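You operate a simulated robot arm through the tools that you are given. There is no shell and no other tool.

Carry out the task below with a simulated robot arm. There is one attempt and no reset: what you move stays moved.

TASK
Put things in order on the top of the workbench. At the end: the red driver stands on top of the green coupling; the grey oil bottle from the top of the workbench stands where the yellow dipstick stood; the white small red carton from the top of the workbench stands where the grey oil bottle stood; the yellow dipstick from the top of the workbench stands where the red driver stood; whatever was shut is shut again. Leave all else as you found it, and nothing knocked over.

The check looks at the end state, three seconds after you hand in, the way a careful person would. Anything else that was tipped, shoved, dropped, spilled or broken makes it a failure.

THE ROBOT
A 7-joint arm with a two-finger gripper, fixed in place. Base frame: the origin is at the foot of the arm, x ahead of it, y to its left, z up; the work surface is at about z = 0. Readings come in cm, rad, newtons and seconds.
With the tool pointing down near the work surface it reaches from about 16 to 38 cm from the base axis. Its first joint turns from -1.257 to 1.257 rad. Payload 0.6 kg.
Tool frame: the origin (TCP) lies between the finger pads and is the grasp point; the fingertips stand 2.2 cm ahead of it; z points along the fingers, y is the line along which they close. The gripper opens to 9.2 cm; its body begins 6.5 cm behind the TCP.
Orientation is that of the tool frame in the base frame, as a unit quaternion [x, y, z, w]. With the fingers straight down and closing along the base's y, the tool's x points along the base's -x, its y along +y and its z along -z.

THE INTERFACE
- The arm moves only by the tool servo_tool. Its argument "motion" is a list of rows, each a list of 7 numbers: the opening, from 0 (shut) to 1 (fully open), then the shift along the base's x, y, z in cm, then the turn, a rotation vector about the base's x, y, z in rad. In form: [[jaw, dx, dy, dz, ax, ay, az], ...]. A call has 1 to 20 rows; each row is the pose to reach, as a shift and turn from the pose commanded when the call began. A row lasts 0.2 s, in which the tool goes at most 5 cm and 0.15 rad; a call with a longer step from one row to the next is refused whole, and so is a gripper value outside its range. A pose out of reach is approached as far as the arm can. The call stops where the force on the tool passes 40 N (or 10 N more than at its start, if that is more) or the arm is blocked; 0.2 s more then pass. Each finger travels about 5.99 cm/s and halts on what it meets, pressing with about 26 N; the grip force reading is that of the motor and also rises with nothing between the fingers. The clock runs only during rows and for 0.2 s after the last one: add rows that repeat a pose to give the fingers time. The reply holds the time, the measured pose of the TCP, the force on the tool along the base axes, the opening and the grip force, in the units named above and with some noise, with the torque about the TCP (base axes, N m) and any sound that the robot's microphone picked up.
- Cameras (640 x 400 px; columns grow to the right, rows downward): "scene" is fixed at [6.35, -28.32, 39.27]; the picture's right is [0.66, -0.75, 0.00], its down [-0.51, -0.45, -0.73] and it looks along [0.55, 0.48, -0.68] (base axes); focal length 214 px, centre (320, 200). "wrist" rides on the gripper at [7.1, 1.9, -10.2] in the tool frame; the picture's right is [-0.26, 0.97, 0.00], its down [-0.75, -0.20, -0.62] and it looks along [-0.60, -0.16, 0.78] (tool axes); focal length 280 px, centre (320, 200).
- snapshot(camera): a new picture of that camera. The clock stands still meanwhile.
- probe_pixels(camera, pixels): for up to 12 pixels [column, row] of the newest picture of that camera ("zoom" is the newest enlarged one), the place [x, y, z] in the base frame of the surface seen there, good to about 0.2 cm. The clock stands still meanwhile.
- inspect(camera, box): a new picture of the part [left, top, right, bottom] of that camera's present view, enlarged. The clock stands still meanwhile.
- sign_off(): hands the job in; it is judged then, once.

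Open the gripper and draw the arm clear of the work before you hand the job in, unless the task says otherwise.

The tools are called after "Emit:" by a JSON object that holds its "method" and its "body". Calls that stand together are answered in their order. servo_tool: Moves the arm, as the interface text tells. Its arguments: {"type":"object","properties":{"motion":{"type":"array"}},"required":["motion"]} The other tools are called the same way: snapshot (camera) takes a picture; probe_pixels (camera, pixels) gives the place of the surface under pixels of a picture; inspect (camera, box) takes an enlarged picture of a part of a camera's view; sign_off () hands the job in.

At the start:

```text
t: 0.0
ee_pos: [22.62, -3.09, 27.05]
tcp_rot: [-0.001, 1.0, 0.0, 0.0]
contact_force: [0.6, -0.1, 0.3]
wrist_torque: [-0.01, 0.0, 0.03]
gripper_width: 9.23
grip_force: 0.1
```

scene: 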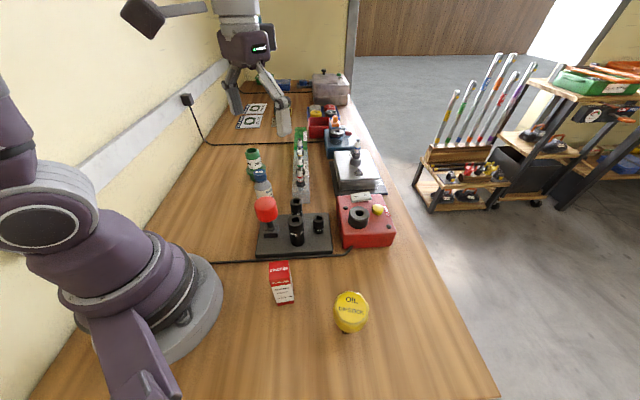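
wrist: 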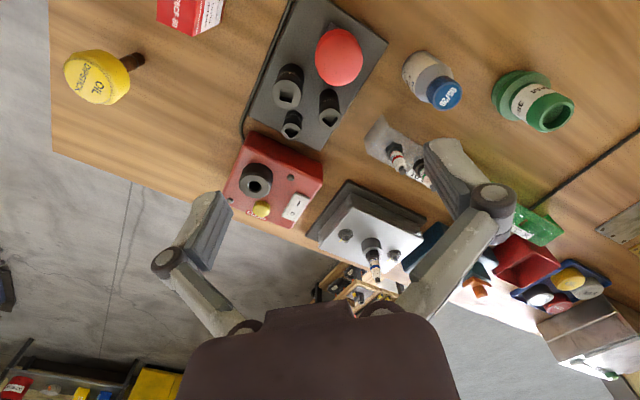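

The scene picture shows the red driver around (265,210), the oil bottle (263,187), the green coupling (254,160), the carton (281,283) and the dipstick (351,310). I enlarge those parts first.

Emit:
{"method": "inspect", "body": {"camera": "scene", "box": [220, 130, 420, 260]}}

Emit:
{"method": "inspect", "body": {"camera": "wrist", "box": [220, 0, 620, 250]}}

```text
3.08 times, centred on (320, 195) of scene
```

zoom: 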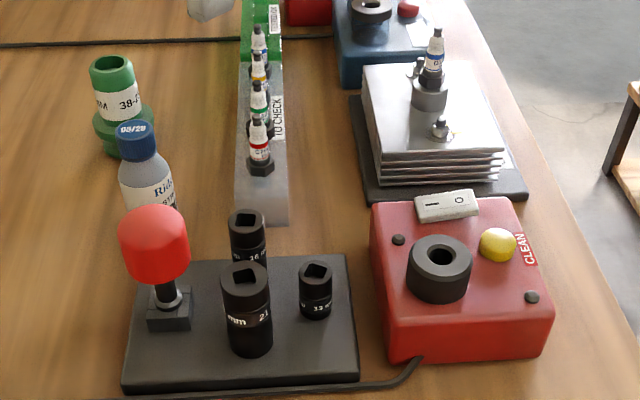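

```text
1.60 times, centred on (420, 125) of wrist
```

zoom: 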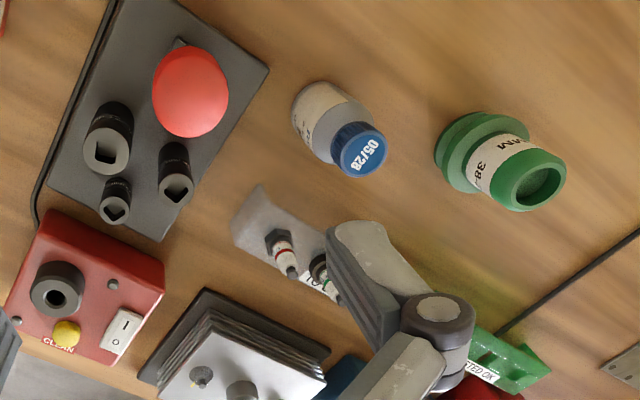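

I zoom further on the driver, the dipstick and the carton to learn their shapes.

Emit:
{"method": "inspect", "body": {"camera": "scene", "box": [240, 180, 340, 270]}}

Emit:
{"method": "inspect", "body": {"camera": "scene", "box": [250, 250, 390, 345]}}

Emit:
{"method": "inspect", "body": {"camera": "wrist", "box": [40, 0, 240, 125]}}

Emit:
{"method": "inspect", "body": {"camera": "scene", "box": [225, 60, 385, 160]}}

```text
4.44 times, centred on (290, 225) of scene
```

zoom: 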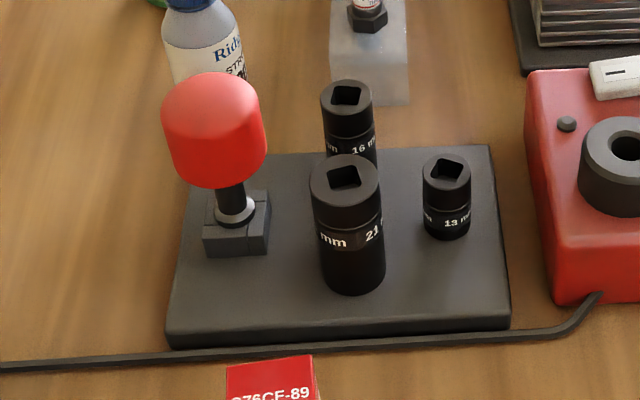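

```text
4.21 times, centred on (320, 298) of scene
```

zoom: 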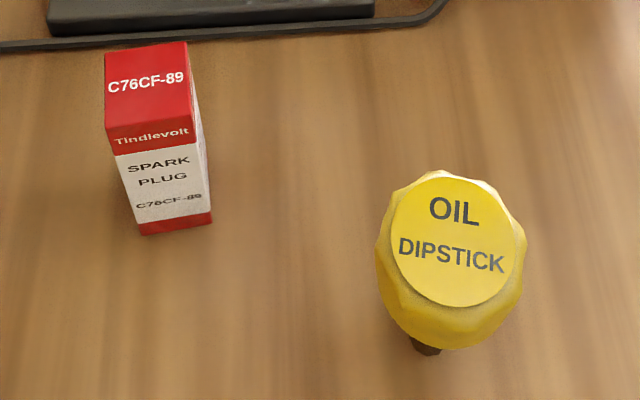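

```text
3.20 times, centred on (140, 62) of wrist
```

zoom: 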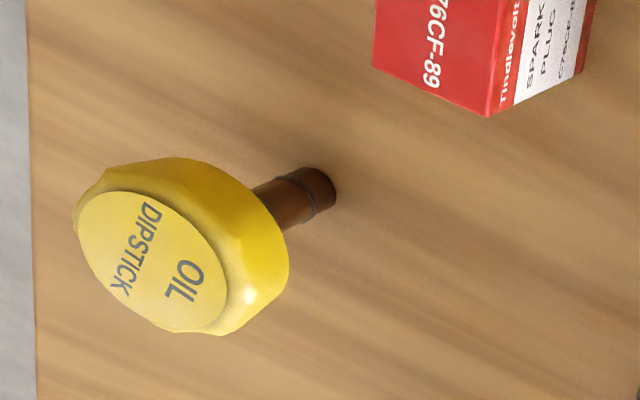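

```text
4.00 times, centred on (305, 110) of scene
```

zoom: 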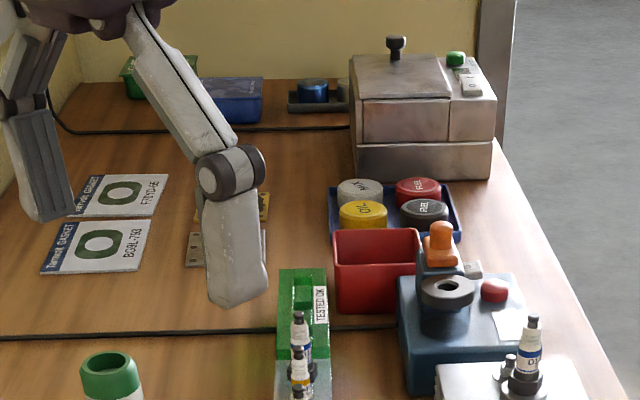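

I take the driver zoom again and probe its knob, collar, block and board.

Emit:
{"method": "inspect", "body": {"camera": "scene", "box": [240, 190, 300, 240]}}

```text
8.00 times, centred on (270, 215) of scene
```

zoom: 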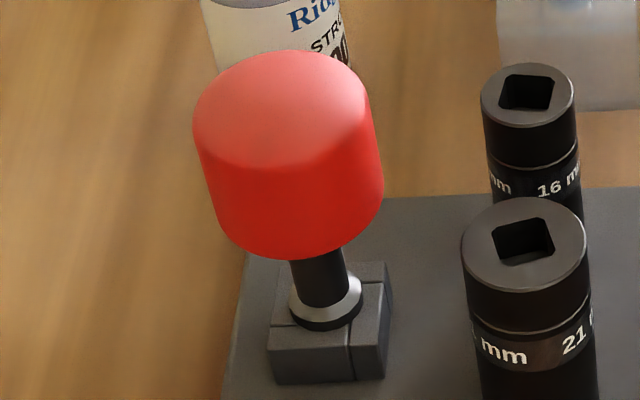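

The driver's collar rests on a holder block made of four pieces, so a stem may be hidden inside. I probe the knob, collar and block.

Emit:
{"method": "probe_pixels", "body": {"camera": "zoom", "pixels": [[285, 60], [285, 110], [200, 130], [368, 120], [290, 245], [320, 275], [327, 305], [290, 345], [370, 350], [378, 272], [275, 320], [240, 350]]}}

Emit:
{"method": "probe_pixels", "body": {"camera": "wrist", "pixels": [[338, 57], [318, 30], [360, 45], [328, 84], [316, 62], [448, 95], [434, 85], [463, 97], [440, 108], [410, 65], [550, 110], [540, 85]]}}

```text
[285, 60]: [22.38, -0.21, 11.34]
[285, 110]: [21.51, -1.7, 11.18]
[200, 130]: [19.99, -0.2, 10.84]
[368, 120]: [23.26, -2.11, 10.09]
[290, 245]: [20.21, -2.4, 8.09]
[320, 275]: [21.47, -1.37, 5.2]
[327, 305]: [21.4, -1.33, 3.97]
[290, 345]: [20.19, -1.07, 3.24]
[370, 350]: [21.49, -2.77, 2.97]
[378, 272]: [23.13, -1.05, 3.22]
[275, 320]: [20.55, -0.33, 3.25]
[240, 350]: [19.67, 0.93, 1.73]
```

```text
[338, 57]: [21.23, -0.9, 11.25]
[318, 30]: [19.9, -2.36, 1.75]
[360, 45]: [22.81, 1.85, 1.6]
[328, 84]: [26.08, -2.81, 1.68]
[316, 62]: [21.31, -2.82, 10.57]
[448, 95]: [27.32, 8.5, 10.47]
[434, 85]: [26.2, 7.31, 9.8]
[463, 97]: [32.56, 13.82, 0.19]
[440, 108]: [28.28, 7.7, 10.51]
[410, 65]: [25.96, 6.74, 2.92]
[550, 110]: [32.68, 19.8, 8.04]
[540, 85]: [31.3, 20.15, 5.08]
```

Knob centre is near (21.5,-1.2), top z≈11.3, block top ≈3.3, board ≈1.7. I next probe the carton and dipstick in both views and the bottle and coupling in the scene view.

Emit:
{"method": "inspect", "body": {"camera": "scene", "box": [260, 255, 380, 340]}}

Emit:
{"method": "inspect", "body": {"camera": "wrist", "box": [40, 0, 240, 125]}}

```text
4.71 times, centred on (320, 298) of scene
```

zoom: 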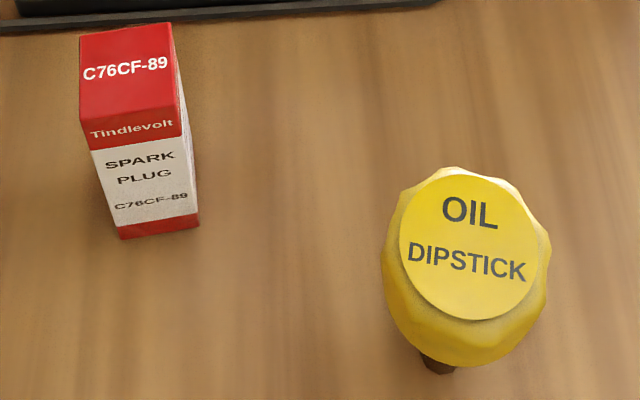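

```text
3.20 times, centred on (140, 62) of wrist
```

zoom: 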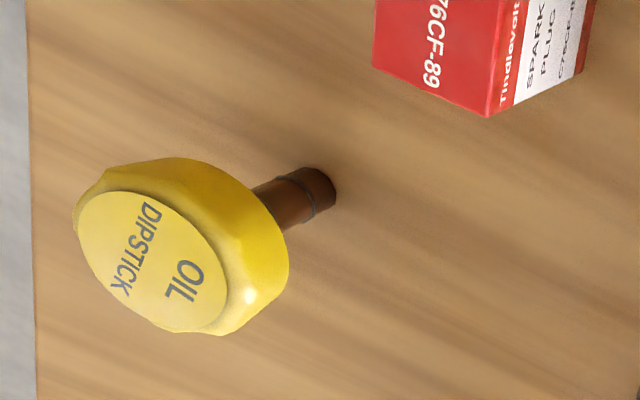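

The newest zoom is of the wrist view: dipstick cap at (160,240), stub at (300,195), carton at (480,50). I probe those, and the same objects on the full scene picture.

Emit:
{"method": "probe_pixels", "body": {"camera": "zoom", "pixels": [[150, 255], [95, 215], [215, 325], [190, 190], [265, 280], [290, 200], [325, 185], [300, 170], [325, 210], [485, 105], [440, 60], [585, 60]]}}

Emit:
{"method": "probe_pixels", "body": {"camera": "scene", "pixels": [[270, 265], [287, 263], [272, 278], [290, 277], [277, 302], [293, 300], [351, 299], [339, 298], [365, 310], [350, 328], [348, 331], [283, 290]]}}

Emit:
{"method": "probe_pixels", "body": {"camera": "scene", "pixels": [[262, 171], [262, 176], [256, 173], [268, 172], [258, 190], [270, 190], [254, 150], [249, 153], [259, 152], [246, 172], [262, 172], [253, 178]]}}

```text
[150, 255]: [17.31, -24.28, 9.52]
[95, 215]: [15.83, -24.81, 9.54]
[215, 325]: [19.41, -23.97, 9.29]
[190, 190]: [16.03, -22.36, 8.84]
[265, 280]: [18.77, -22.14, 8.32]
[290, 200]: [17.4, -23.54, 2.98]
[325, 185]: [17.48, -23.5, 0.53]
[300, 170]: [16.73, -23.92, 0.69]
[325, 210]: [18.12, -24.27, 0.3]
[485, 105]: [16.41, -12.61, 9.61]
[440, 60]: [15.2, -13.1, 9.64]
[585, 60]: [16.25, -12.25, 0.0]
```

```text
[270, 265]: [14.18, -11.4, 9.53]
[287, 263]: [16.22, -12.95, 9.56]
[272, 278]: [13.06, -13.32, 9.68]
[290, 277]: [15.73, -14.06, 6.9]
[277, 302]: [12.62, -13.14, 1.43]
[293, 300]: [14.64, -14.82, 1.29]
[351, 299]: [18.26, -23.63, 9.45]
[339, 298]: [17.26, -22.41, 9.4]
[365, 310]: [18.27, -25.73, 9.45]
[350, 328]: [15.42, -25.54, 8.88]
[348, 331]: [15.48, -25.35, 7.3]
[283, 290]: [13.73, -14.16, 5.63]
```

```text
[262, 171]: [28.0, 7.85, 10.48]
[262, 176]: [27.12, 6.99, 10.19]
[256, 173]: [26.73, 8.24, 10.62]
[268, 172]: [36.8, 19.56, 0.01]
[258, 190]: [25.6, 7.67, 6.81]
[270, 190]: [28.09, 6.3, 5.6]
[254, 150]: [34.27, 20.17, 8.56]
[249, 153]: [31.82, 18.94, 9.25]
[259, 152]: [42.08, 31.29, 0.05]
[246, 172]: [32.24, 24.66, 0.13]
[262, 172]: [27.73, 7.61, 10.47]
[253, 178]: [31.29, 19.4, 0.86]
```

The coupling is at about (32.7,19.6) with top z≈9, near the reach limit, and I need its bore size. I move the tool at height to y≈17 for a close wrist view.

Emit:
{"method": "servo_tool", "body": {"motion": [[1, 0, 2, 0, 0, 0, 0], [1, 0, 4.5, 0, 0, 0, 0], [1, 0, 7, 0, 0, 0, 0], [1, 0, 9.5, 0, 0, 0, 0], [1, 0, 12, -0.5, 0, 0, 0], [1, 0, 14.5, -1, 0, 0, 0], [1, 0, 17, -2, 0, 0, 0], [1, 0, 19, -3, 0, 0, 0], [1, 0, 20, -3, 0, 0, 0], [1, 0, 20, -3, 0, 0, 0]]}}

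Emit:
{"method": "snapshot", "body": {"camera": "wrist"}}

```text
t: 2.2
ee_pos: [22.48, 17.08, 23.73]
tcp_rot: [0.0, 1.0, 0.001, 0.0]
contact_force: [-0.5, -0.9, -0.5]
wrist_torque: [0.03, 0.03, -0.01]
gripper_width: 9.19
grip_force: 0.0
```

```text
taken
```

wrist: 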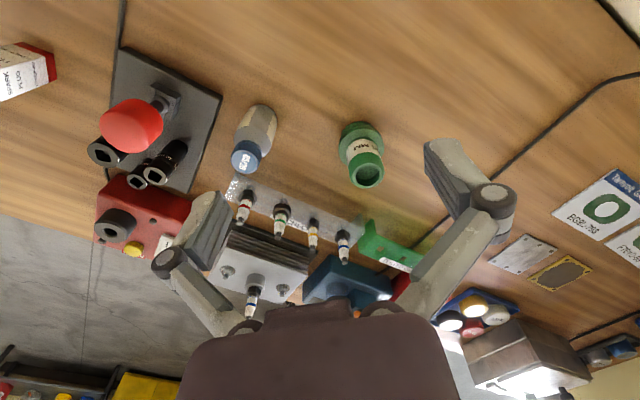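

The coupling sits at (362,155) in the wrist view. I enlarge it and probe the rim and bore.

Emit:
{"method": "inspect", "body": {"camera": "wrist", "box": [320, 110, 410, 200]}}

```text
4.44 times, centred on (365, 155) of wrist
```

zoom: 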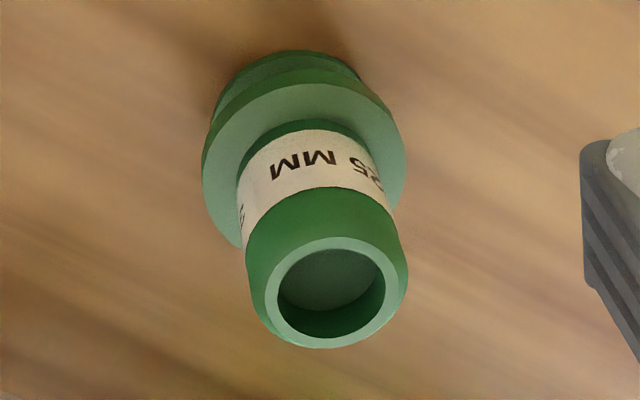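

The bore shows a floor at shallow depth. I probe the rim points and the floor.

Emit:
{"method": "probe_pixels", "body": {"camera": "zoom", "pixels": [[272, 290], [398, 270], [335, 240], [325, 343], [320, 275], [345, 275], [300, 285], [330, 320], [295, 310], [225, 170], [390, 130], [230, 235]]}}

Emit:
{"method": "probe_pixels", "body": {"camera": "zoom", "pixels": [[280, 315], [385, 305], [265, 260], [375, 245], [330, 244], [370, 255], [385, 275], [282, 272], [205, 180], [405, 160], [400, 250], [300, 50]]}}

```text
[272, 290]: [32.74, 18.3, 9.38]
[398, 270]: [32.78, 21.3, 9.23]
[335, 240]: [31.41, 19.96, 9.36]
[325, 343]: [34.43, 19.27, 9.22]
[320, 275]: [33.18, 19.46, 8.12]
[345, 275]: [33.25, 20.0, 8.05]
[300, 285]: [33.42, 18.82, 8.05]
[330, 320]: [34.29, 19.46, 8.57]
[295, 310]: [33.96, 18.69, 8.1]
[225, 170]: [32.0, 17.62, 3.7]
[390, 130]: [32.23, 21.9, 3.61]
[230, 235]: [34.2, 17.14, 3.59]
```

```text
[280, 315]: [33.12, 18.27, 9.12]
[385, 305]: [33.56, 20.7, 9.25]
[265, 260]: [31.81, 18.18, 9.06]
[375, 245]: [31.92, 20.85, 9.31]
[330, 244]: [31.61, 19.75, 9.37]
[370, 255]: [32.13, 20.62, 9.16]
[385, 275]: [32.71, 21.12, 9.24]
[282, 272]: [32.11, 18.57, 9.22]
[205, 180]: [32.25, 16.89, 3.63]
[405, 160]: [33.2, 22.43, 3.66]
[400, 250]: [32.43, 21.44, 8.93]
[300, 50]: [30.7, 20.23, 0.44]
```

The coupling rim is at z≈9.3, centre ≈(32.95,19.75), outer diameter 3.3, bore ≈2.5 with floor at z≈8.05. I test that the tool can reach straight down over it at z=18, well clear of everything.

Emit:
{"method": "servo_tool", "body": {"motion": [[1, 2, 0.6, -1, 0, 0, 0], [1, 4, 1.2, -2, 0, 0, 0], [1, 6, 1.8, -3, 0, 0, 0], [1, 8, 2.4, -4, 0, 0, 0], [1, 10.33, 2.84, -6.05, 0, 0, 0], [1, 10.33, 2.84, -6.05, 0, 0, 0], [1, 10.33, 2.84, -6.05, 0, 0, 0]]}}

Emit:
{"method": "snapshot", "body": {"camera": "wrist"}}

Emit:
{"method": "snapshot", "body": {"camera": "scene"}}

```text
t: 3.8
ee_pos: [31.42, 18.96, 17.44]
tcp_rot: [0.0, 1.0, -0.001, -0.001]
contact_force: [0.0, 0.2, 1.0]
wrist_torque: [0.03, -0.02, 0.01]
gripper_width: 9.21
grip_force: 0.1
out of reach, approached as far as the arm can: row 5, 6, 7
```

```text
taken
```

wrist: 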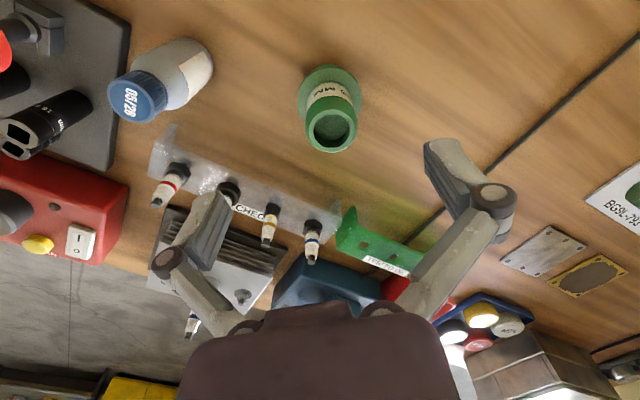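

```text
taken
```

scene: 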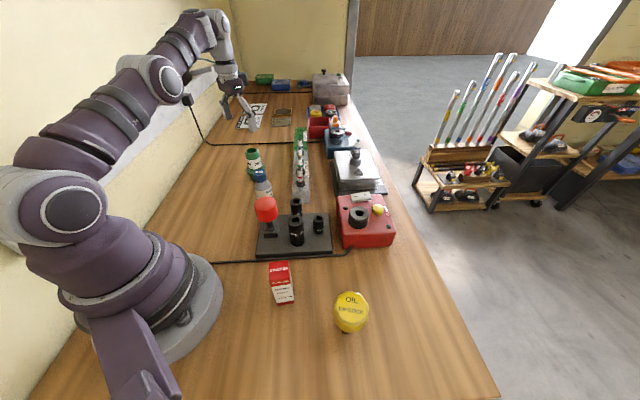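

The straight-down reach here ends at r≈36.7 (31.42,18.96), short of the coupling at r≈38.4, so a slight outward tilt is needed for both pick and place. I back off 2 cm and then tilt the tool 0.25 rad outward to test the reach with that orientation.

Emit:
{"method": "servo_tool", "body": {"motion": [[1, -2, -1, 1, 0, 0, 0], [1, -4, -2, 2, 0, 0, 0], [1, -6, -3, 2, 0, 0, 0], [1, -6, -3, 2, 0, 0, 0]]}}

Emit:
{"method": "probe_pixels", "body": {"camera": "scene", "pixels": [[293, 219], [299, 219], [296, 205], [319, 217], [270, 258], [330, 250], [325, 215], [260, 225], [262, 218], [359, 214], [300, 150], [296, 165]]}}

```text
t: 4.8
ee_pos: [25.41, 16.05, 19.44]
tcp_rot: [0.0, 1.0, 0.0, 0.001]
contact_force: [-0.4, -0.4, -0.8]
wrist_torque: [-0.03, -0.01, -0.01]
gripper_width: 9.19
grip_force: 0.1
```

```text
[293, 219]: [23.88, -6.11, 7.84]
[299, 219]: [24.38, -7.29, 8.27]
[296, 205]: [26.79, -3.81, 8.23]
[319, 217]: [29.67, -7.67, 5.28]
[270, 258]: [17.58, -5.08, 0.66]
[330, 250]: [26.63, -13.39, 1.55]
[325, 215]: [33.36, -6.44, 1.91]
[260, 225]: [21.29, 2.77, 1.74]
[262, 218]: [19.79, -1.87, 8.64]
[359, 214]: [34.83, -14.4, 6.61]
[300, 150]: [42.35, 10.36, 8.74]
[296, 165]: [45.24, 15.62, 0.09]
```

The sockets' tops reach z≈8.3 at (24.2,-6.7) and (26.8,-3.8). Now I yaw +0.3 and tilt 0.25 rad forward, then move over the coupling at z≈19 to check that this orientation reaches it.

Emit:
{"method": "servo_tool", "body": {"motion": [[1, 0, 0, 0, 0.0125, -0.083, 0.1], [1, 0, 0, 0, 0.025, -0.165, 0.2], [1, 0, 0, 0, 0.0375, -0.248, 0.298], [1, 2, 1, 0, 0.0375, -0.248, 0.298], [1, 4, 2, 0, 0.0375, -0.248, 0.298], [1, 6, 3, 0, 0.0375, -0.248, 0.298], [1, 7.5, 3.7, 0, 0.0375, -0.248, 0.298], [1, 7.5, 3.7, 0, 0.0375, -0.248, 0.298], [1, 7.5, 3.7, 0, 0.0375, -0.248, 0.298]]}}

Emit:
{"method": "snapshot", "body": {"camera": "wrist"}}

```text
t: 6.8
ee_pos: [32.99, 19.59, 19.53]
tcp_rot: [-0.149, 0.981, 0.019, 0.123]
contact_force: [0.4, 0.6, 1.0]
wrist_torque: [-0.03, -0.01, 0.01]
gripper_width: 9.18
grip_force: 0.1
```

```text
taken
```

wrist: 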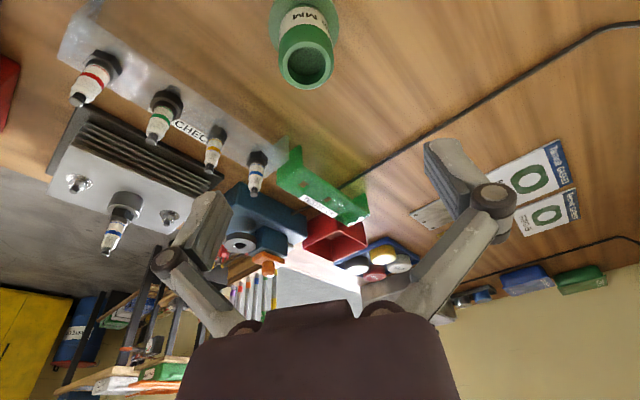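

The tilted tool reaches (32.99,19.59,19.53). The coupling mouth is at (305,65); I enlarge it here to refine its centre.

Emit:
{"method": "inspect", "body": {"camera": "wrist", "box": [260, 10, 350, 100]}}

```text
4.44 times, centred on (305, 55) of wrist
```

zoom: 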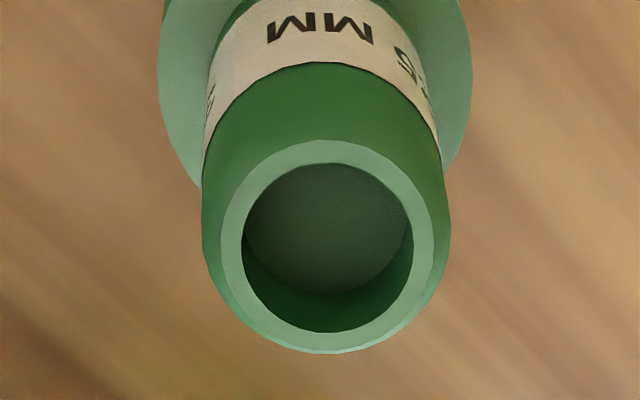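

The mouth is centred at about (328,247) in this zoom. I probe points on the rim in four directions and on the floor.

Emit:
{"method": "probe_pixels", "body": {"camera": "zoom", "pixels": [[232, 250], [428, 245], [328, 151], [328, 343], [262, 180], [395, 320], [262, 318], [398, 180], [328, 230], [290, 240], [370, 240], [328, 270]]}}

```text
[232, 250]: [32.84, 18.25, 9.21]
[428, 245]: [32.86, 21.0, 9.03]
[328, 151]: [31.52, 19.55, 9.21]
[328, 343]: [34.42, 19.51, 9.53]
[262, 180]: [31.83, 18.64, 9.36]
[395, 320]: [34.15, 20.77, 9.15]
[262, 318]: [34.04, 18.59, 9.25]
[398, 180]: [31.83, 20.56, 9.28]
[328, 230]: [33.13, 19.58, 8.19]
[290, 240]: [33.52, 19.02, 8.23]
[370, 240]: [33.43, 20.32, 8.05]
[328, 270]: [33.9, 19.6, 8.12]
```

The coupling bore centre is (32.95,19.63), diameter ≈2.4, floor z≈8.1, rim ≈9.25. I now return over the driver, keeping the tilt but with yaw -0.3 so that the fingers avoid the sockets, hovering at z≈18.

Emit:
{"method": "servo_tool", "body": {"motion": [[0.9, -1.2, -2.1, 0.5, 0, 0, -0.1], [0.8, -2.4, -4.2, 0.5, 0, 0, -0.2], [0.7, -3.6, -6.3, 0.5, 0, 0, -0.3], [0.65, -4.8, -8.4, 0.5, 0, 0, -0.4], [0.65, -6, -10.5, 0.5, 0, 0, -0.5], [0.65, -7.2, -12.6, 0.5, 0, 0, -0.6], [0.65, -8.4, -14.7, 0, 0, 0, -0.6], [0.65, -9.6, -16.8, -0.5, 0, 0, -0.6], [0.65, -10.8, -18.9, -1, 0, 0, -0.6], [0.65, -11.5, -20.9, -1.4, 0, 0, -0.6], [0.65, -11.5, -20.9, -1.4, 0, 0, -0.6]]}}

Emit:
{"method": "snapshot", "body": {"camera": "wrist"}}

Emit:
{"method": "snapshot", "body": {"camera": "scene"}}

```text
t: 9.2
ee_pos: [21.6, -1.17, 18.23]
tcp_rot: [0.149, 0.981, -0.019, 0.123]
contact_force: [0.8, 0.4, -0.5]
wrist_torque: [-0.01, -0.01, 0.0]
gripper_width: 5.99
grip_force: 0.0
```

```text
taken
```

wrist: 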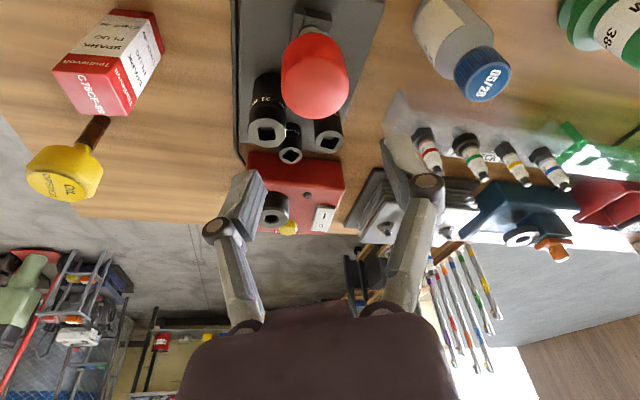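

```text
taken
```

scene: 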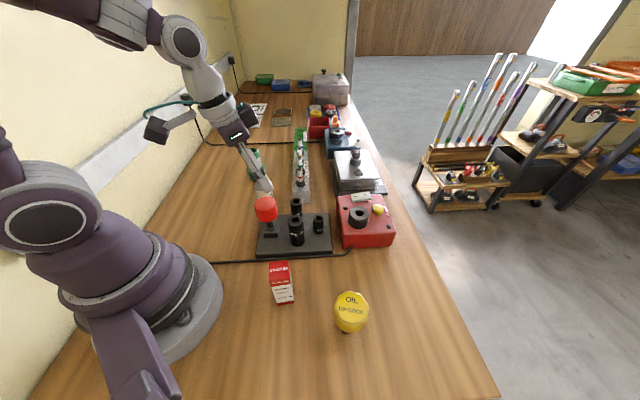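

The knob is at (315,75) in the wrist view, directly below the tool. I enlarge it and measure it and the block.

Emit:
{"method": "inspect", "body": {"camera": "wrist", "box": [255, 0, 375, 120]}}

```text
3.33 times, centred on (315, 60) of wrist
```

zoom: 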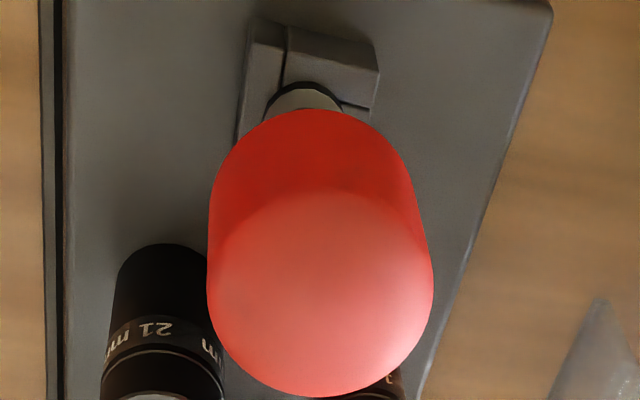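

The knob's side spans about columns 208 to 430. I probe the knob edges, its top, and the block corners.

Emit:
{"method": "probe_pixels", "body": {"camera": "zoom", "pixels": [[214, 250], [426, 260], [320, 200], [320, 390], [320, 290], [310, 115], [235, 330], [410, 330], [305, 98], [260, 60], [375, 60], [285, 40]]}}

Emit:
{"method": "probe_pixels", "body": {"camera": "zoom", "pixels": [[330, 45], [365, 95], [345, 70], [245, 120], [250, 30], [380, 100], [320, 160], [240, 160], [390, 160], [60, 300], [545, 20], [40, 100]]}}

```text
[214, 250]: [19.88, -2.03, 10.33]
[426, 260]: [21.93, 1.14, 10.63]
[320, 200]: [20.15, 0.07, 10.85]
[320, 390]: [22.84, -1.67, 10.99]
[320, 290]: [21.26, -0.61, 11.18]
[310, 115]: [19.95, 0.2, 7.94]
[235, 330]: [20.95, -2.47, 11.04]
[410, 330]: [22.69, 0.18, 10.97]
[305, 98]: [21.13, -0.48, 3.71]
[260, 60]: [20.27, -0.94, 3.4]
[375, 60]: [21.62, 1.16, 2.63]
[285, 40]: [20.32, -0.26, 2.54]
```

```text
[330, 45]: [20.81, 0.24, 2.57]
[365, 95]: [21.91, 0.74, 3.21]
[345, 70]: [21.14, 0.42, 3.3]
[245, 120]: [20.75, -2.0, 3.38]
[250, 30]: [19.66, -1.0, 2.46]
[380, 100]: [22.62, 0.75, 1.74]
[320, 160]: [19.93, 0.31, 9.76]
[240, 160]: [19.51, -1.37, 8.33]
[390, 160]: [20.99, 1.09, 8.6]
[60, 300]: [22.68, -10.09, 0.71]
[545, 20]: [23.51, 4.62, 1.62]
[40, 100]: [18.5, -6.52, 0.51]
```

The knob fits a circle centred at (21.5,-0.9) with radius ≈2.05. I shift by (-0.1,+0.27) and descend to z≈10.1 with the jaw at 6 cm, then look.

Emit:
{"method": "servo_tool", "body": {"motion": [[0.65, -0.1, 0.27, -0.5, 0, 0, 0], [0.65, -0.1, 0.27, -2, 0, 0, 0], [0.65, -0.1, 0.27, -3.5, 0, 0, 0], [0.65, -0.1, 0.27, -5, 0, 0, 0], [0.65, -0.1, 0.27, -6.2, 0, 0, 0], [0.65, -0.1, 0.27, -7.2, 0, 0, 0], [0.65, -0.1, 0.27, -8.1, 0, 0, 0], [0.65, -0.1, 0.27, -8.1, 0, 0, 0]]}}

Emit:
{"method": "snapshot", "body": {"camera": "wrist"}}

Emit:
{"method": "inspect", "body": {"camera": "scene", "box": [220, 160, 340, 260]}}

```text
t: 11.0
ee_pos: [21.19, -0.96, 10.1]
tcp_rot: [0.148, 0.981, -0.019, 0.123]
contact_force: [0.2, -0.2, -0.4]
wrist_torque: [-0.01, -0.03, -0.01]
gripper_width: 5.96
grip_force: 0.1
```

```text
taken
```

wrist: 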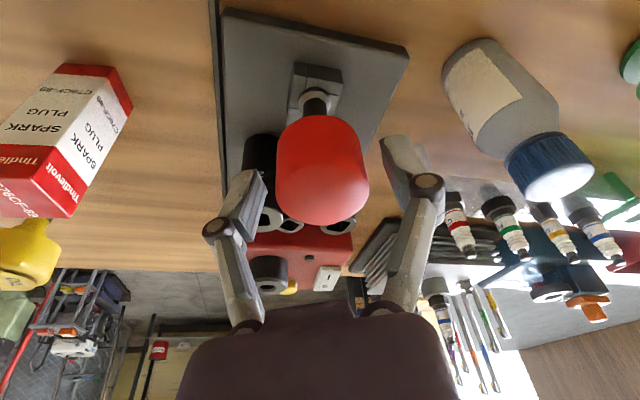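

```text
4.00 times, centred on (280, 210) of scene
```

zoom: 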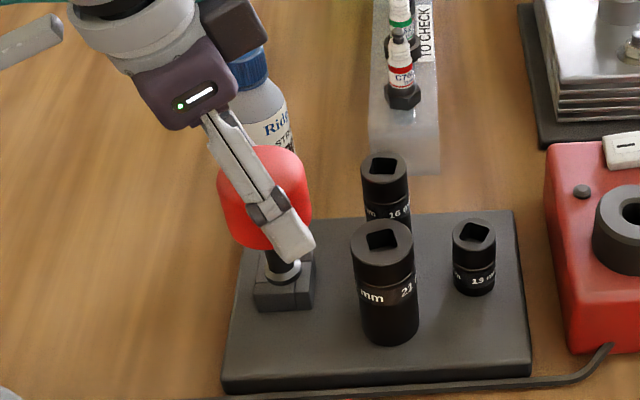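

The fingers flank the knob evenly (knob columns 278–368, fingertips ≈265 and 385). I close slowly until they grip.

Emit:
{"method": "servo_tool", "body": {"motion": [[0.6, 0.1, 0, 0, 0, 0, 0], [0.55, 0.1, 0, 0, 0, 0, 0], [0.5, 0.1, 0, 0, 0, 0, 0], [0.46, 0.1, 0, 0, 0, 0, 0], [0.43, 0.1, 0, 0, 0, 0, 0], [0.4, 0.1, 0, 0, 0, 0, 0], [0.35, 0.1, 0, 0, 0, 0, 0], [0.3, 0.1, 0, 0, 0, 0, 0], [0.3, 0.1, 0, 0, 0, 0, 0]]}}

Emit:
{"method": "snapshot", "body": {"camera": "wrist"}}

```text
t: 13.0
ee_pos: [21.5, -0.96, 10.08]
tcp_rot: [0.148, 0.981, -0.019, 0.122]
contact_force: [-2.7, 1.2, 8.5]
wrist_torque: [0.05, 0.1, 0.04]
gripper_width: 4.1
grip_force: 25.9
```

```text
taken
```

wrist: 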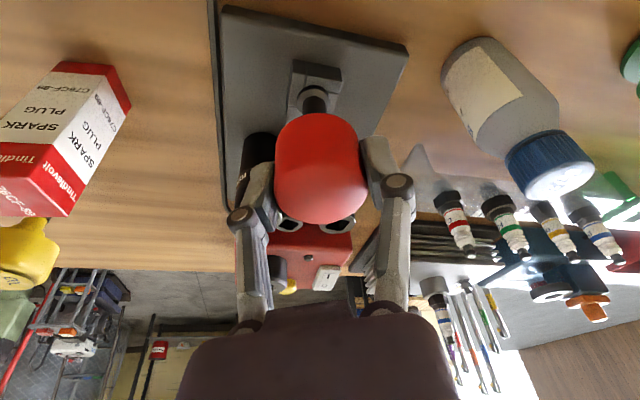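

The grip holds at 4.1 cm with 25.9 N. I lift slowly straight up 5 cm and check that only the driver comes.

Emit:
{"method": "servo_tool", "body": {"motion": [[0.3, 0, 0, 0.4, 0, 0, 0], [0.3, 0, 0, 0.9, 0, 0, 0], [0.3, 0, 0, 1.5, 0, 0, 0], [0.3, 0, 0, 2.2, 0, 0, 0], [0.3, 0, 0, 3, 0, 0, 0], [0.3, 0, 0, 4, 0, 0, 0], [0.3, 0, 0, 5, 0, 0, 0], [0.3, 0, 0, 5, 0, 0, 0]]}}

Emit:
{"method": "inspect", "body": {"camera": "scene", "box": [220, 160, 340, 260]}}

Emit:
{"method": "snapshot", "body": {"camera": "wrist"}}

```text
t: 14.8
ee_pos: [21.43, -1.09, 14.99]
tcp_rot: [0.148, 0.981, -0.019, 0.123]
contact_force: [-0.9, 0.7, -1.7]
wrist_torque: [-0.01, -0.02, -0.03]
gripper_width: 4.08
grip_force: 26.1
```

```text
4.00 times, centred on (280, 210) of scene
```

zoom: 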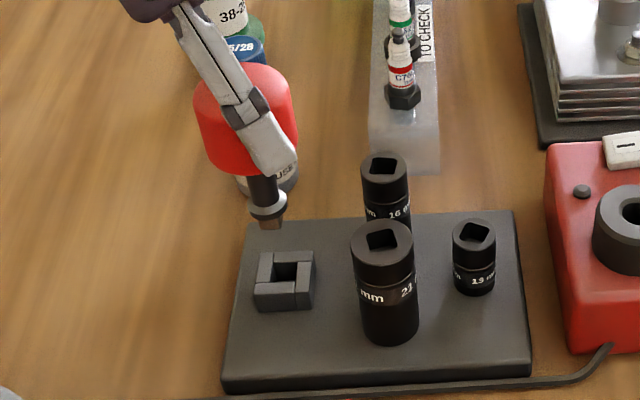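

```text
taken
```

wrist: 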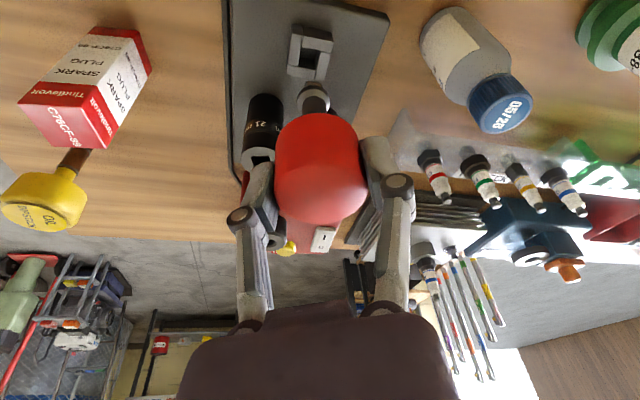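

The driver is out, showing a collar with a short square peg; the holder has a square hole. I enlarge the driver tip and holder for measurement.

Emit:
{"method": "inspect", "body": {"camera": "scene", "box": [260, 195, 310, 245]}}

Emit:
{"method": "inspect", "body": {"camera": "wrist", "box": [265, 10, 365, 110]}}

```text
8.00 times, centred on (285, 220) of scene
```

zoom: 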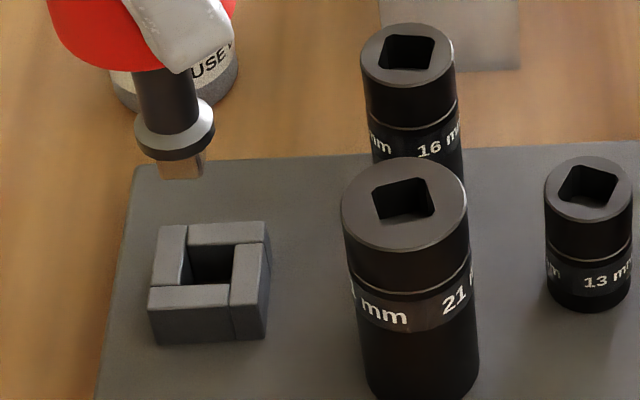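

```text
4.00 times, centred on (315, 60) of wrist
```

zoom: 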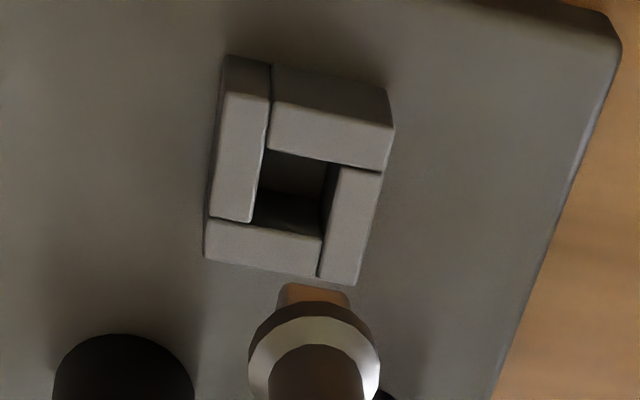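

I probe the collar, peg and holder opening in this last zoom.

Emit:
{"method": "probe_pixels", "body": {"camera": "zoom", "pixels": [[315, 290], [285, 295], [345, 300], [315, 310], [255, 350], [375, 350], [315, 340], [240, 100], [330, 110], [355, 220], [265, 245], [300, 180]]}}

Emit:
{"method": "probe_pixels", "body": {"camera": "zoom", "pixels": [[268, 155], [325, 165], [318, 228], [256, 215], [385, 172], [225, 95], [210, 222], [350, 280], [293, 215], [285, 165], [320, 180], [300, 380]]}}

```text
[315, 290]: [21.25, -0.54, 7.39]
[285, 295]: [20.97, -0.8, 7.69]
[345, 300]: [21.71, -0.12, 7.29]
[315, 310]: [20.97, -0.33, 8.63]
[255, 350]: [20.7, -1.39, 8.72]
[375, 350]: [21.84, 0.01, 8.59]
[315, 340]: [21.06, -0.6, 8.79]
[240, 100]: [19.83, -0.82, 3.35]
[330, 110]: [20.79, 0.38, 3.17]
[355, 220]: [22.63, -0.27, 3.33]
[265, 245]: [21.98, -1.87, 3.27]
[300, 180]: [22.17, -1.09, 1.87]
```

```text
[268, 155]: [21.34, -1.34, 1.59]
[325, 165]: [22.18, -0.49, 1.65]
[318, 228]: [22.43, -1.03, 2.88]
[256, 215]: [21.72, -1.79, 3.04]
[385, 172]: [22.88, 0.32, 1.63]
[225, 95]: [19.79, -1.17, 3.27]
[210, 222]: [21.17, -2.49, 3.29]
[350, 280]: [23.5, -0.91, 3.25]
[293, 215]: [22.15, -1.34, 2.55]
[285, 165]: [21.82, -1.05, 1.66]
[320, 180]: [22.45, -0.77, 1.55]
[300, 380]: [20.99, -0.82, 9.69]
```

The peg is ≈1.05 cm long below a ≈2 cm collar, so it fits the bore (2.4 wide, 1.13 deep). I raise to z≈20 and carry the driver over the coupling, yawing back by +0.6.

Emit:
{"method": "servo_tool", "body": {"motion": [[0.3, 0, 0, 1, 0, 0, 0], [0.3, 0, 0, 2.5, 0, 0, 0], [0.3, 0, 0, 4, 0, 0, 0], [0.3, 0.8, 1.5, 5, 0, 0, 0.05], [0.3, 1.9, 3.5, 5, 0, 0, 0.12], [0.3, 3.0, 5.5, 5, 0, 0, 0.19], [0.3, 4.1, 7.5, 5, 0, 0, 0.26], [0.3, 5.2, 9.5, 5, 0, 0, 0.33], [0.3, 6.3, 11.5, 5, 0, 0, 0.4], [0.3, 7.4, 13.5, 5, 0, 0, 0.47], [0.3, 8.5, 15.5, 5, 0, 0, 0.54], [0.3, 9.6, 17.4, 4.7, 0, 0, 0.6], [0.3, 10.7, 19.3, 4.5, 0, 0, 0.6], [0.3, 11.4, 20.5, 4.2, 0, 0, 0.6], [0.3, 11.5, 20.7, 4.2, 0, 0, 0.6], [0.3, 11.5, 20.7, 4.2, 0, 0, 0.6]]}}

Emit:
{"method": "snapshot", "body": {"camera": "wrist"}}

Emit:
{"method": "inspect", "body": {"camera": "scene", "box": [210, 90, 310, 190]}}

```text
t: 18.2
ee_pos: [32.98, 19.73, 19.07]
tcp_rot: [-0.148, 0.981, 0.019, 0.123]
contact_force: [0.2, -0.7, -1.5]
wrist_torque: [0.0, 0.01, 0.0]
gripper_width: 4.1
grip_force: 25.9
```

```text
taken
```

wrist: 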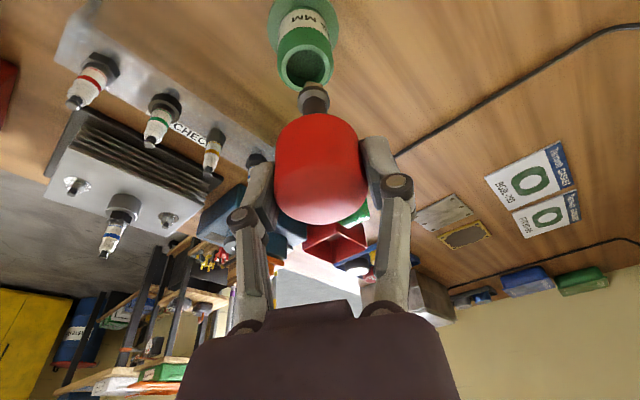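

```text
4.00 times, centred on (260, 140) of scene
```

zoom: 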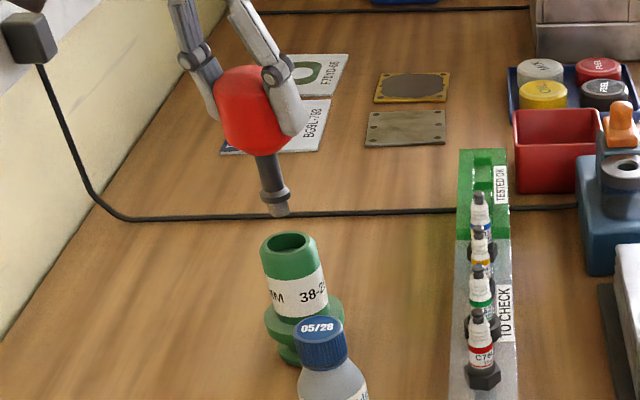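

The driver hangs upright above the mouth: peg at (313,95), bore at (305,65) in the wrist view. I enlarge and probe the collar, peg and bore to align them.

Emit:
{"method": "inspect", "body": {"camera": "wrist", "box": [265, 20, 355, 120]}}

```text
4.00 times, centred on (310, 70) of wrist
```

zoom: 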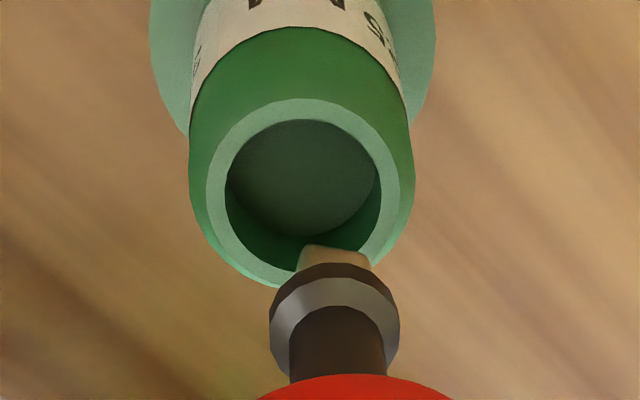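

I probe the collar and shaft edges along with the rim in this same zoom to get their relative offset.

Emit:
{"method": "probe_pixels", "body": {"camera": "zoom", "pixels": [[275, 310], [395, 310], [335, 285], [335, 270], [295, 345], [380, 345], [337, 330], [308, 257], [335, 257], [365, 257], [337, 360], [300, 295]]}}

Emit:
{"method": "probe_pixels", "body": {"camera": "zoom", "pixels": [[216, 190], [391, 190], [303, 108], [240, 250], [240, 132], [366, 132], [260, 268], [385, 230], [303, 180], [270, 180], [340, 180], [303, 150]]}}

Emit:
{"method": "inspect", "body": {"camera": "scene", "box": [235, 110, 285, 160]}}

```text
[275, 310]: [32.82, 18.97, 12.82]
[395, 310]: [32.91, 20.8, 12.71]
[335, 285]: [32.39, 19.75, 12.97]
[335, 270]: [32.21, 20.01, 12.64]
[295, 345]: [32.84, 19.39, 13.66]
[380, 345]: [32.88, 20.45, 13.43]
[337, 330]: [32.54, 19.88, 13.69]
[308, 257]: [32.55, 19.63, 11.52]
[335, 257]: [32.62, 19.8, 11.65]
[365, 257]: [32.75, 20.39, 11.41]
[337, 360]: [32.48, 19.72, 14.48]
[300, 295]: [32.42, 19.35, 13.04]
```

```text
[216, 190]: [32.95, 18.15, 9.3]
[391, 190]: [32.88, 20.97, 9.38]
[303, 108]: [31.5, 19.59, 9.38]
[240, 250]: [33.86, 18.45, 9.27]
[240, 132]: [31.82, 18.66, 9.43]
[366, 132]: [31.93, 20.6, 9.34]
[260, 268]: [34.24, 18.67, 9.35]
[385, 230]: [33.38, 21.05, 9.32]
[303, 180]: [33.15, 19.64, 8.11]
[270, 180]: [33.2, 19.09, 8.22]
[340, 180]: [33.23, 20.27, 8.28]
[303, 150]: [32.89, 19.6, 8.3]
```

```text
8.00 times, centred on (260, 135) of scene
```

zoom: 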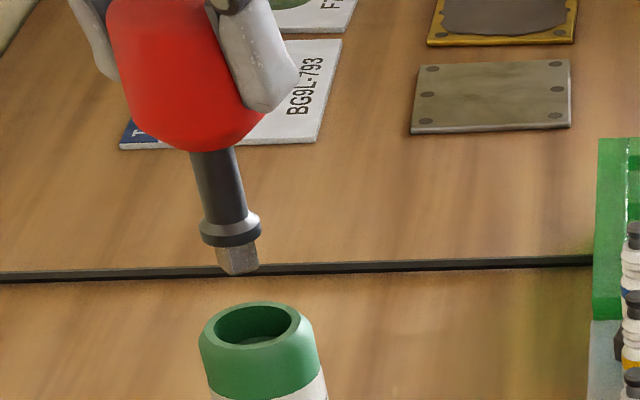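

Driver axis ≈(33.13,19.94) against bore centre (32.93,19.58); both cameras agree on a shift of about (-0.2,-0.38). I apply it, lower to just above the rim, and look again.

Emit:
{"method": "servo_tool", "body": {"motion": [[0.3, -0.1, -0.2, 0, 0, 0, 0], [0.3, -0.2, -0.38, -0.3, 0, 0, 0], [0.3, -0.2, -0.38, -0.8, 0, 0, 0], [0.3, -0.2, -0.38, -1.3, 0, 0, 0], [0.3, -0.2, -0.38, -1.3, 0, 0, 0]]}}

Emit:
{"method": "inspect", "body": {"camera": "wrist", "box": [265, 20, 355, 120]}}

Emit:
{"method": "inspect", "body": {"camera": "scene", "box": [235, 120, 285, 170]}}

```text
t: 19.4
ee_pos: [32.82, 19.32, 17.88]
tcp_rot: [-0.148, 0.981, 0.018, 0.123]
contact_force: [-0.8, 0.0, -0.7]
wrist_torque: [0.04, 0.01, -0.01]
gripper_width: 4.09
grip_force: 25.7
```

```text
4.00 times, centred on (310, 70) of wrist
```

zoom: 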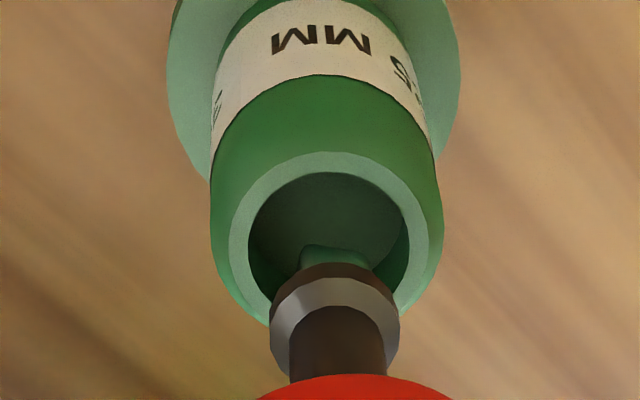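

```text
8.00 times, centred on (260, 145) of scene
```

zoom: 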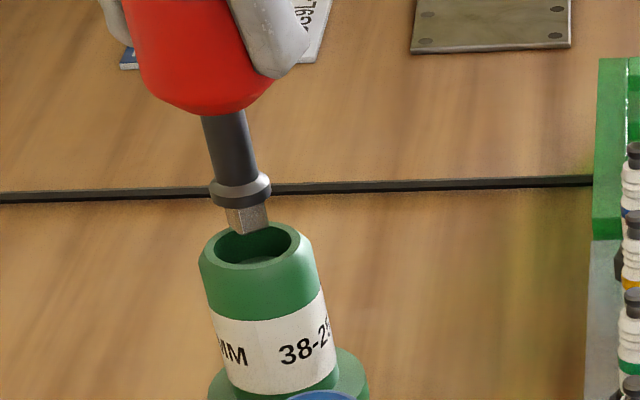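

Both views show the peg nearly centred over the bore. I enlarge the scene view more to judge the remaining offset.

Emit:
{"method": "inspect", "body": {"camera": "scene", "box": [240, 138, 266, 158]}}

```text
16.00 times, centred on (253, 148) of scene
```

zoom: 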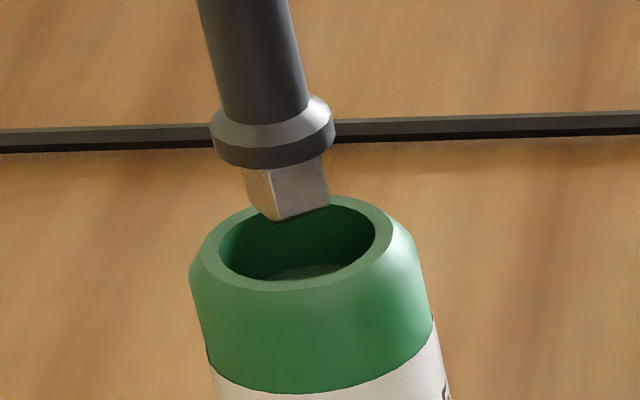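

Peg axis and bore centre line up within about 0.1 cm. I descend 1.5 cm into the bore and then check the force.

Emit:
{"method": "servo_tool", "body": {"motion": [[0.3, 0, 0, -0.3, 0, 0, 0], [0.3, 0, 0, -0.6, 0, 0, 0], [0.3, 0, 0, -0.9, 0, 0, 0], [0.3, 0, 0, -1.2, 0, 0, 0], [0.3, 0, 0, -1.45, 0, 0, 0], [0.3, 0, 0, -1.6, 0, 0, 0]]}}

Emit:
{"method": "inspect", "body": {"camera": "scene", "box": [240, 138, 266, 158]}}

Emit:
{"method": "inspect", "body": {"camera": "wrist", "box": [265, 20, 355, 120]}}

```text
t: 20.8
ee_pos: [32.76, 19.38, 16.36]
tcp_rot: [-0.148, 0.981, 0.018, 0.124]
contact_force: [-0.2, 0.5, 30.8]
wrist_torque: [0.03, -0.17, 0.02]
gripper_width: 4.12
grip_force: 26.2
```

```text
16.00 times, centred on (253, 148) of scene
```

zoom: 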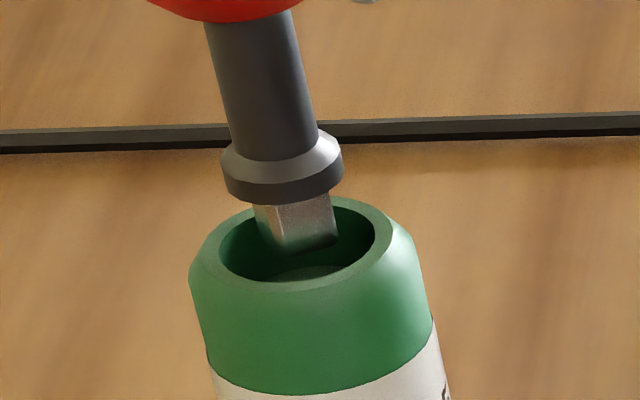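

```text
4.00 times, centred on (310, 70) of wrist
```

zoom: 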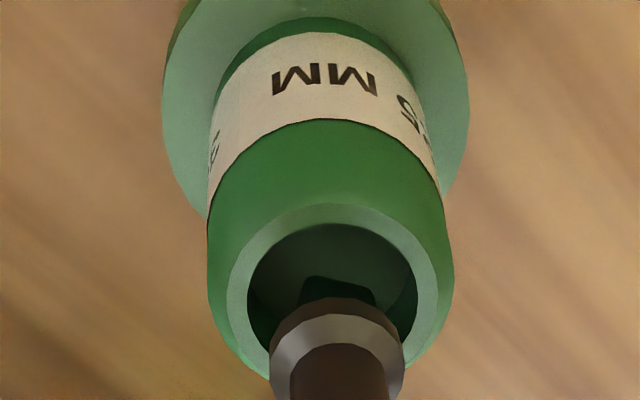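

The force reads 30.8 N up although the peg looks barely inside the bore; the driver may have slid up in the fingers. I probe the peg, collar and rim in the latest wrist zoom before anything else.

Emit:
{"method": "probe_pixels", "body": {"camera": "zoom", "pixels": [[337, 282], [310, 285], [365, 290], [337, 300], [337, 315], [337, 325], [337, 350], [337, 385], [275, 345], [400, 345], [333, 214], [333, 250]]}}

Emit:
{"method": "snapshot", "body": {"camera": "wrist"}}

Emit:
{"method": "snapshot", "body": {"camera": "scene"}}

```text
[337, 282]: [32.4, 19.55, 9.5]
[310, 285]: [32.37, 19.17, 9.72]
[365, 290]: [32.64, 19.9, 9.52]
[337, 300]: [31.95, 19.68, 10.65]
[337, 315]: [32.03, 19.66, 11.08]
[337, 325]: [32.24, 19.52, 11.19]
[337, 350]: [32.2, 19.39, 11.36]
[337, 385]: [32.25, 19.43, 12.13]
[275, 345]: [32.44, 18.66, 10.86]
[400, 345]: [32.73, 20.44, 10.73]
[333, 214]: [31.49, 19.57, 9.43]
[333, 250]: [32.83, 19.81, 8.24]
```

```text
taken
```

wrist: 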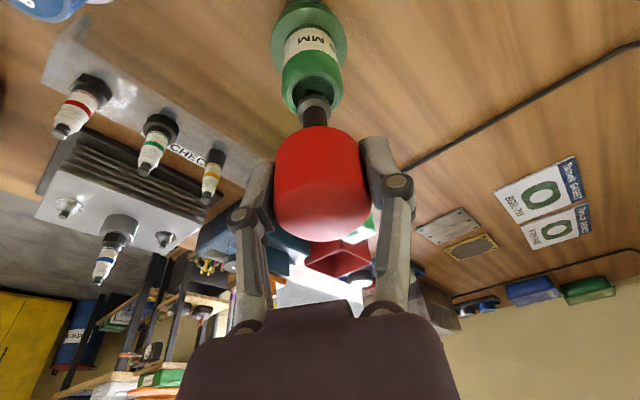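

```text
taken
```

scene: 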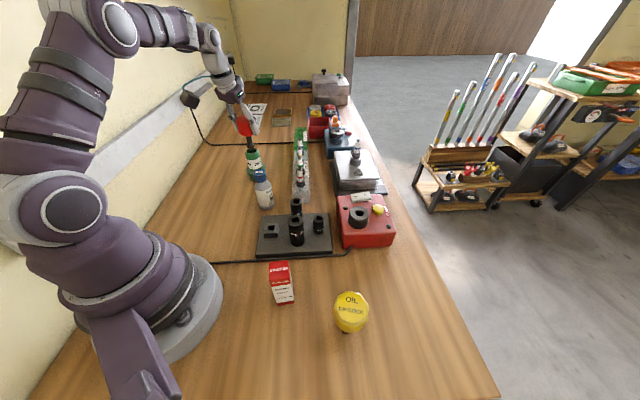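

The peg bottom reads z≈9.3–9.5, level with the rim, so the coupling's top acts as solid there and the driver slid ~0.8 cm up in the fingers. I raise slightly in small steps to unload the contact.

Emit:
{"method": "servo_tool", "body": {"motion": [[0.3, 0, 0, 0.1, 0, 0, 0], [0.3, 0, 0, 0.15, 0, 0, 0]]}}

```text
t: 21.4
ee_pos: [32.76, 19.43, 16.37]
tcp_rot: [-0.149, 0.981, 0.019, 0.122]
contact_force: [3.3, 1.5, 11.8]
wrist_torque: [0.15, -0.21, -0.02]
gripper_width: 4.08
grip_force: 25.9
```

The vertical force fell to 11.8 N. I raise another 0.08 cm.

Emit:
{"method": "servo_tool", "body": {"motion": [[0.3, 0, 0, 0.04, 0, 0, 0], [0.3, 0, 0, 0.08, 0, 0, 0], [0.3, 0, 0, 0.08, 0, 0, 0]]}}

Emit:
{"method": "inspect", "body": {"camera": "scene", "box": [225, 105, 285, 165]}}

Emit:
{"method": "inspect", "body": {"camera": "wrist", "box": [255, 70, 375, 250]}}

```text
t: 22.2
ee_pos: [32.74, 19.35, 16.57]
tcp_rot: [-0.149, 0.981, 0.019, 0.123]
contact_force: [0.8, 0.1, -1.6]
wrist_torque: [0.0, 0.03, 0.03]
gripper_width: 4.1
grip_force: 25.4
```

```text
6.67 times, centred on (255, 135) of scene
```

zoom: 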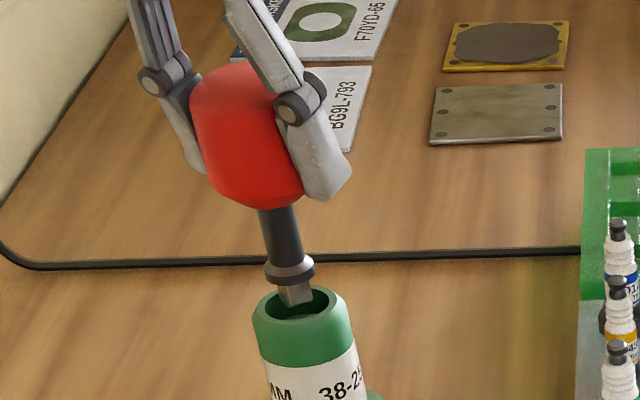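

```text
2.22 times, centred on (315, 160) of wrist
```

zoom: 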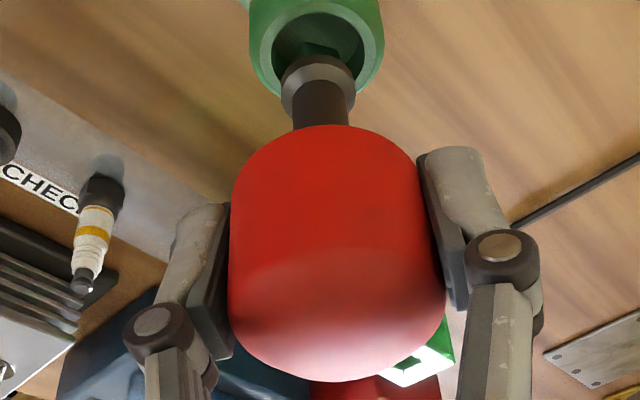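

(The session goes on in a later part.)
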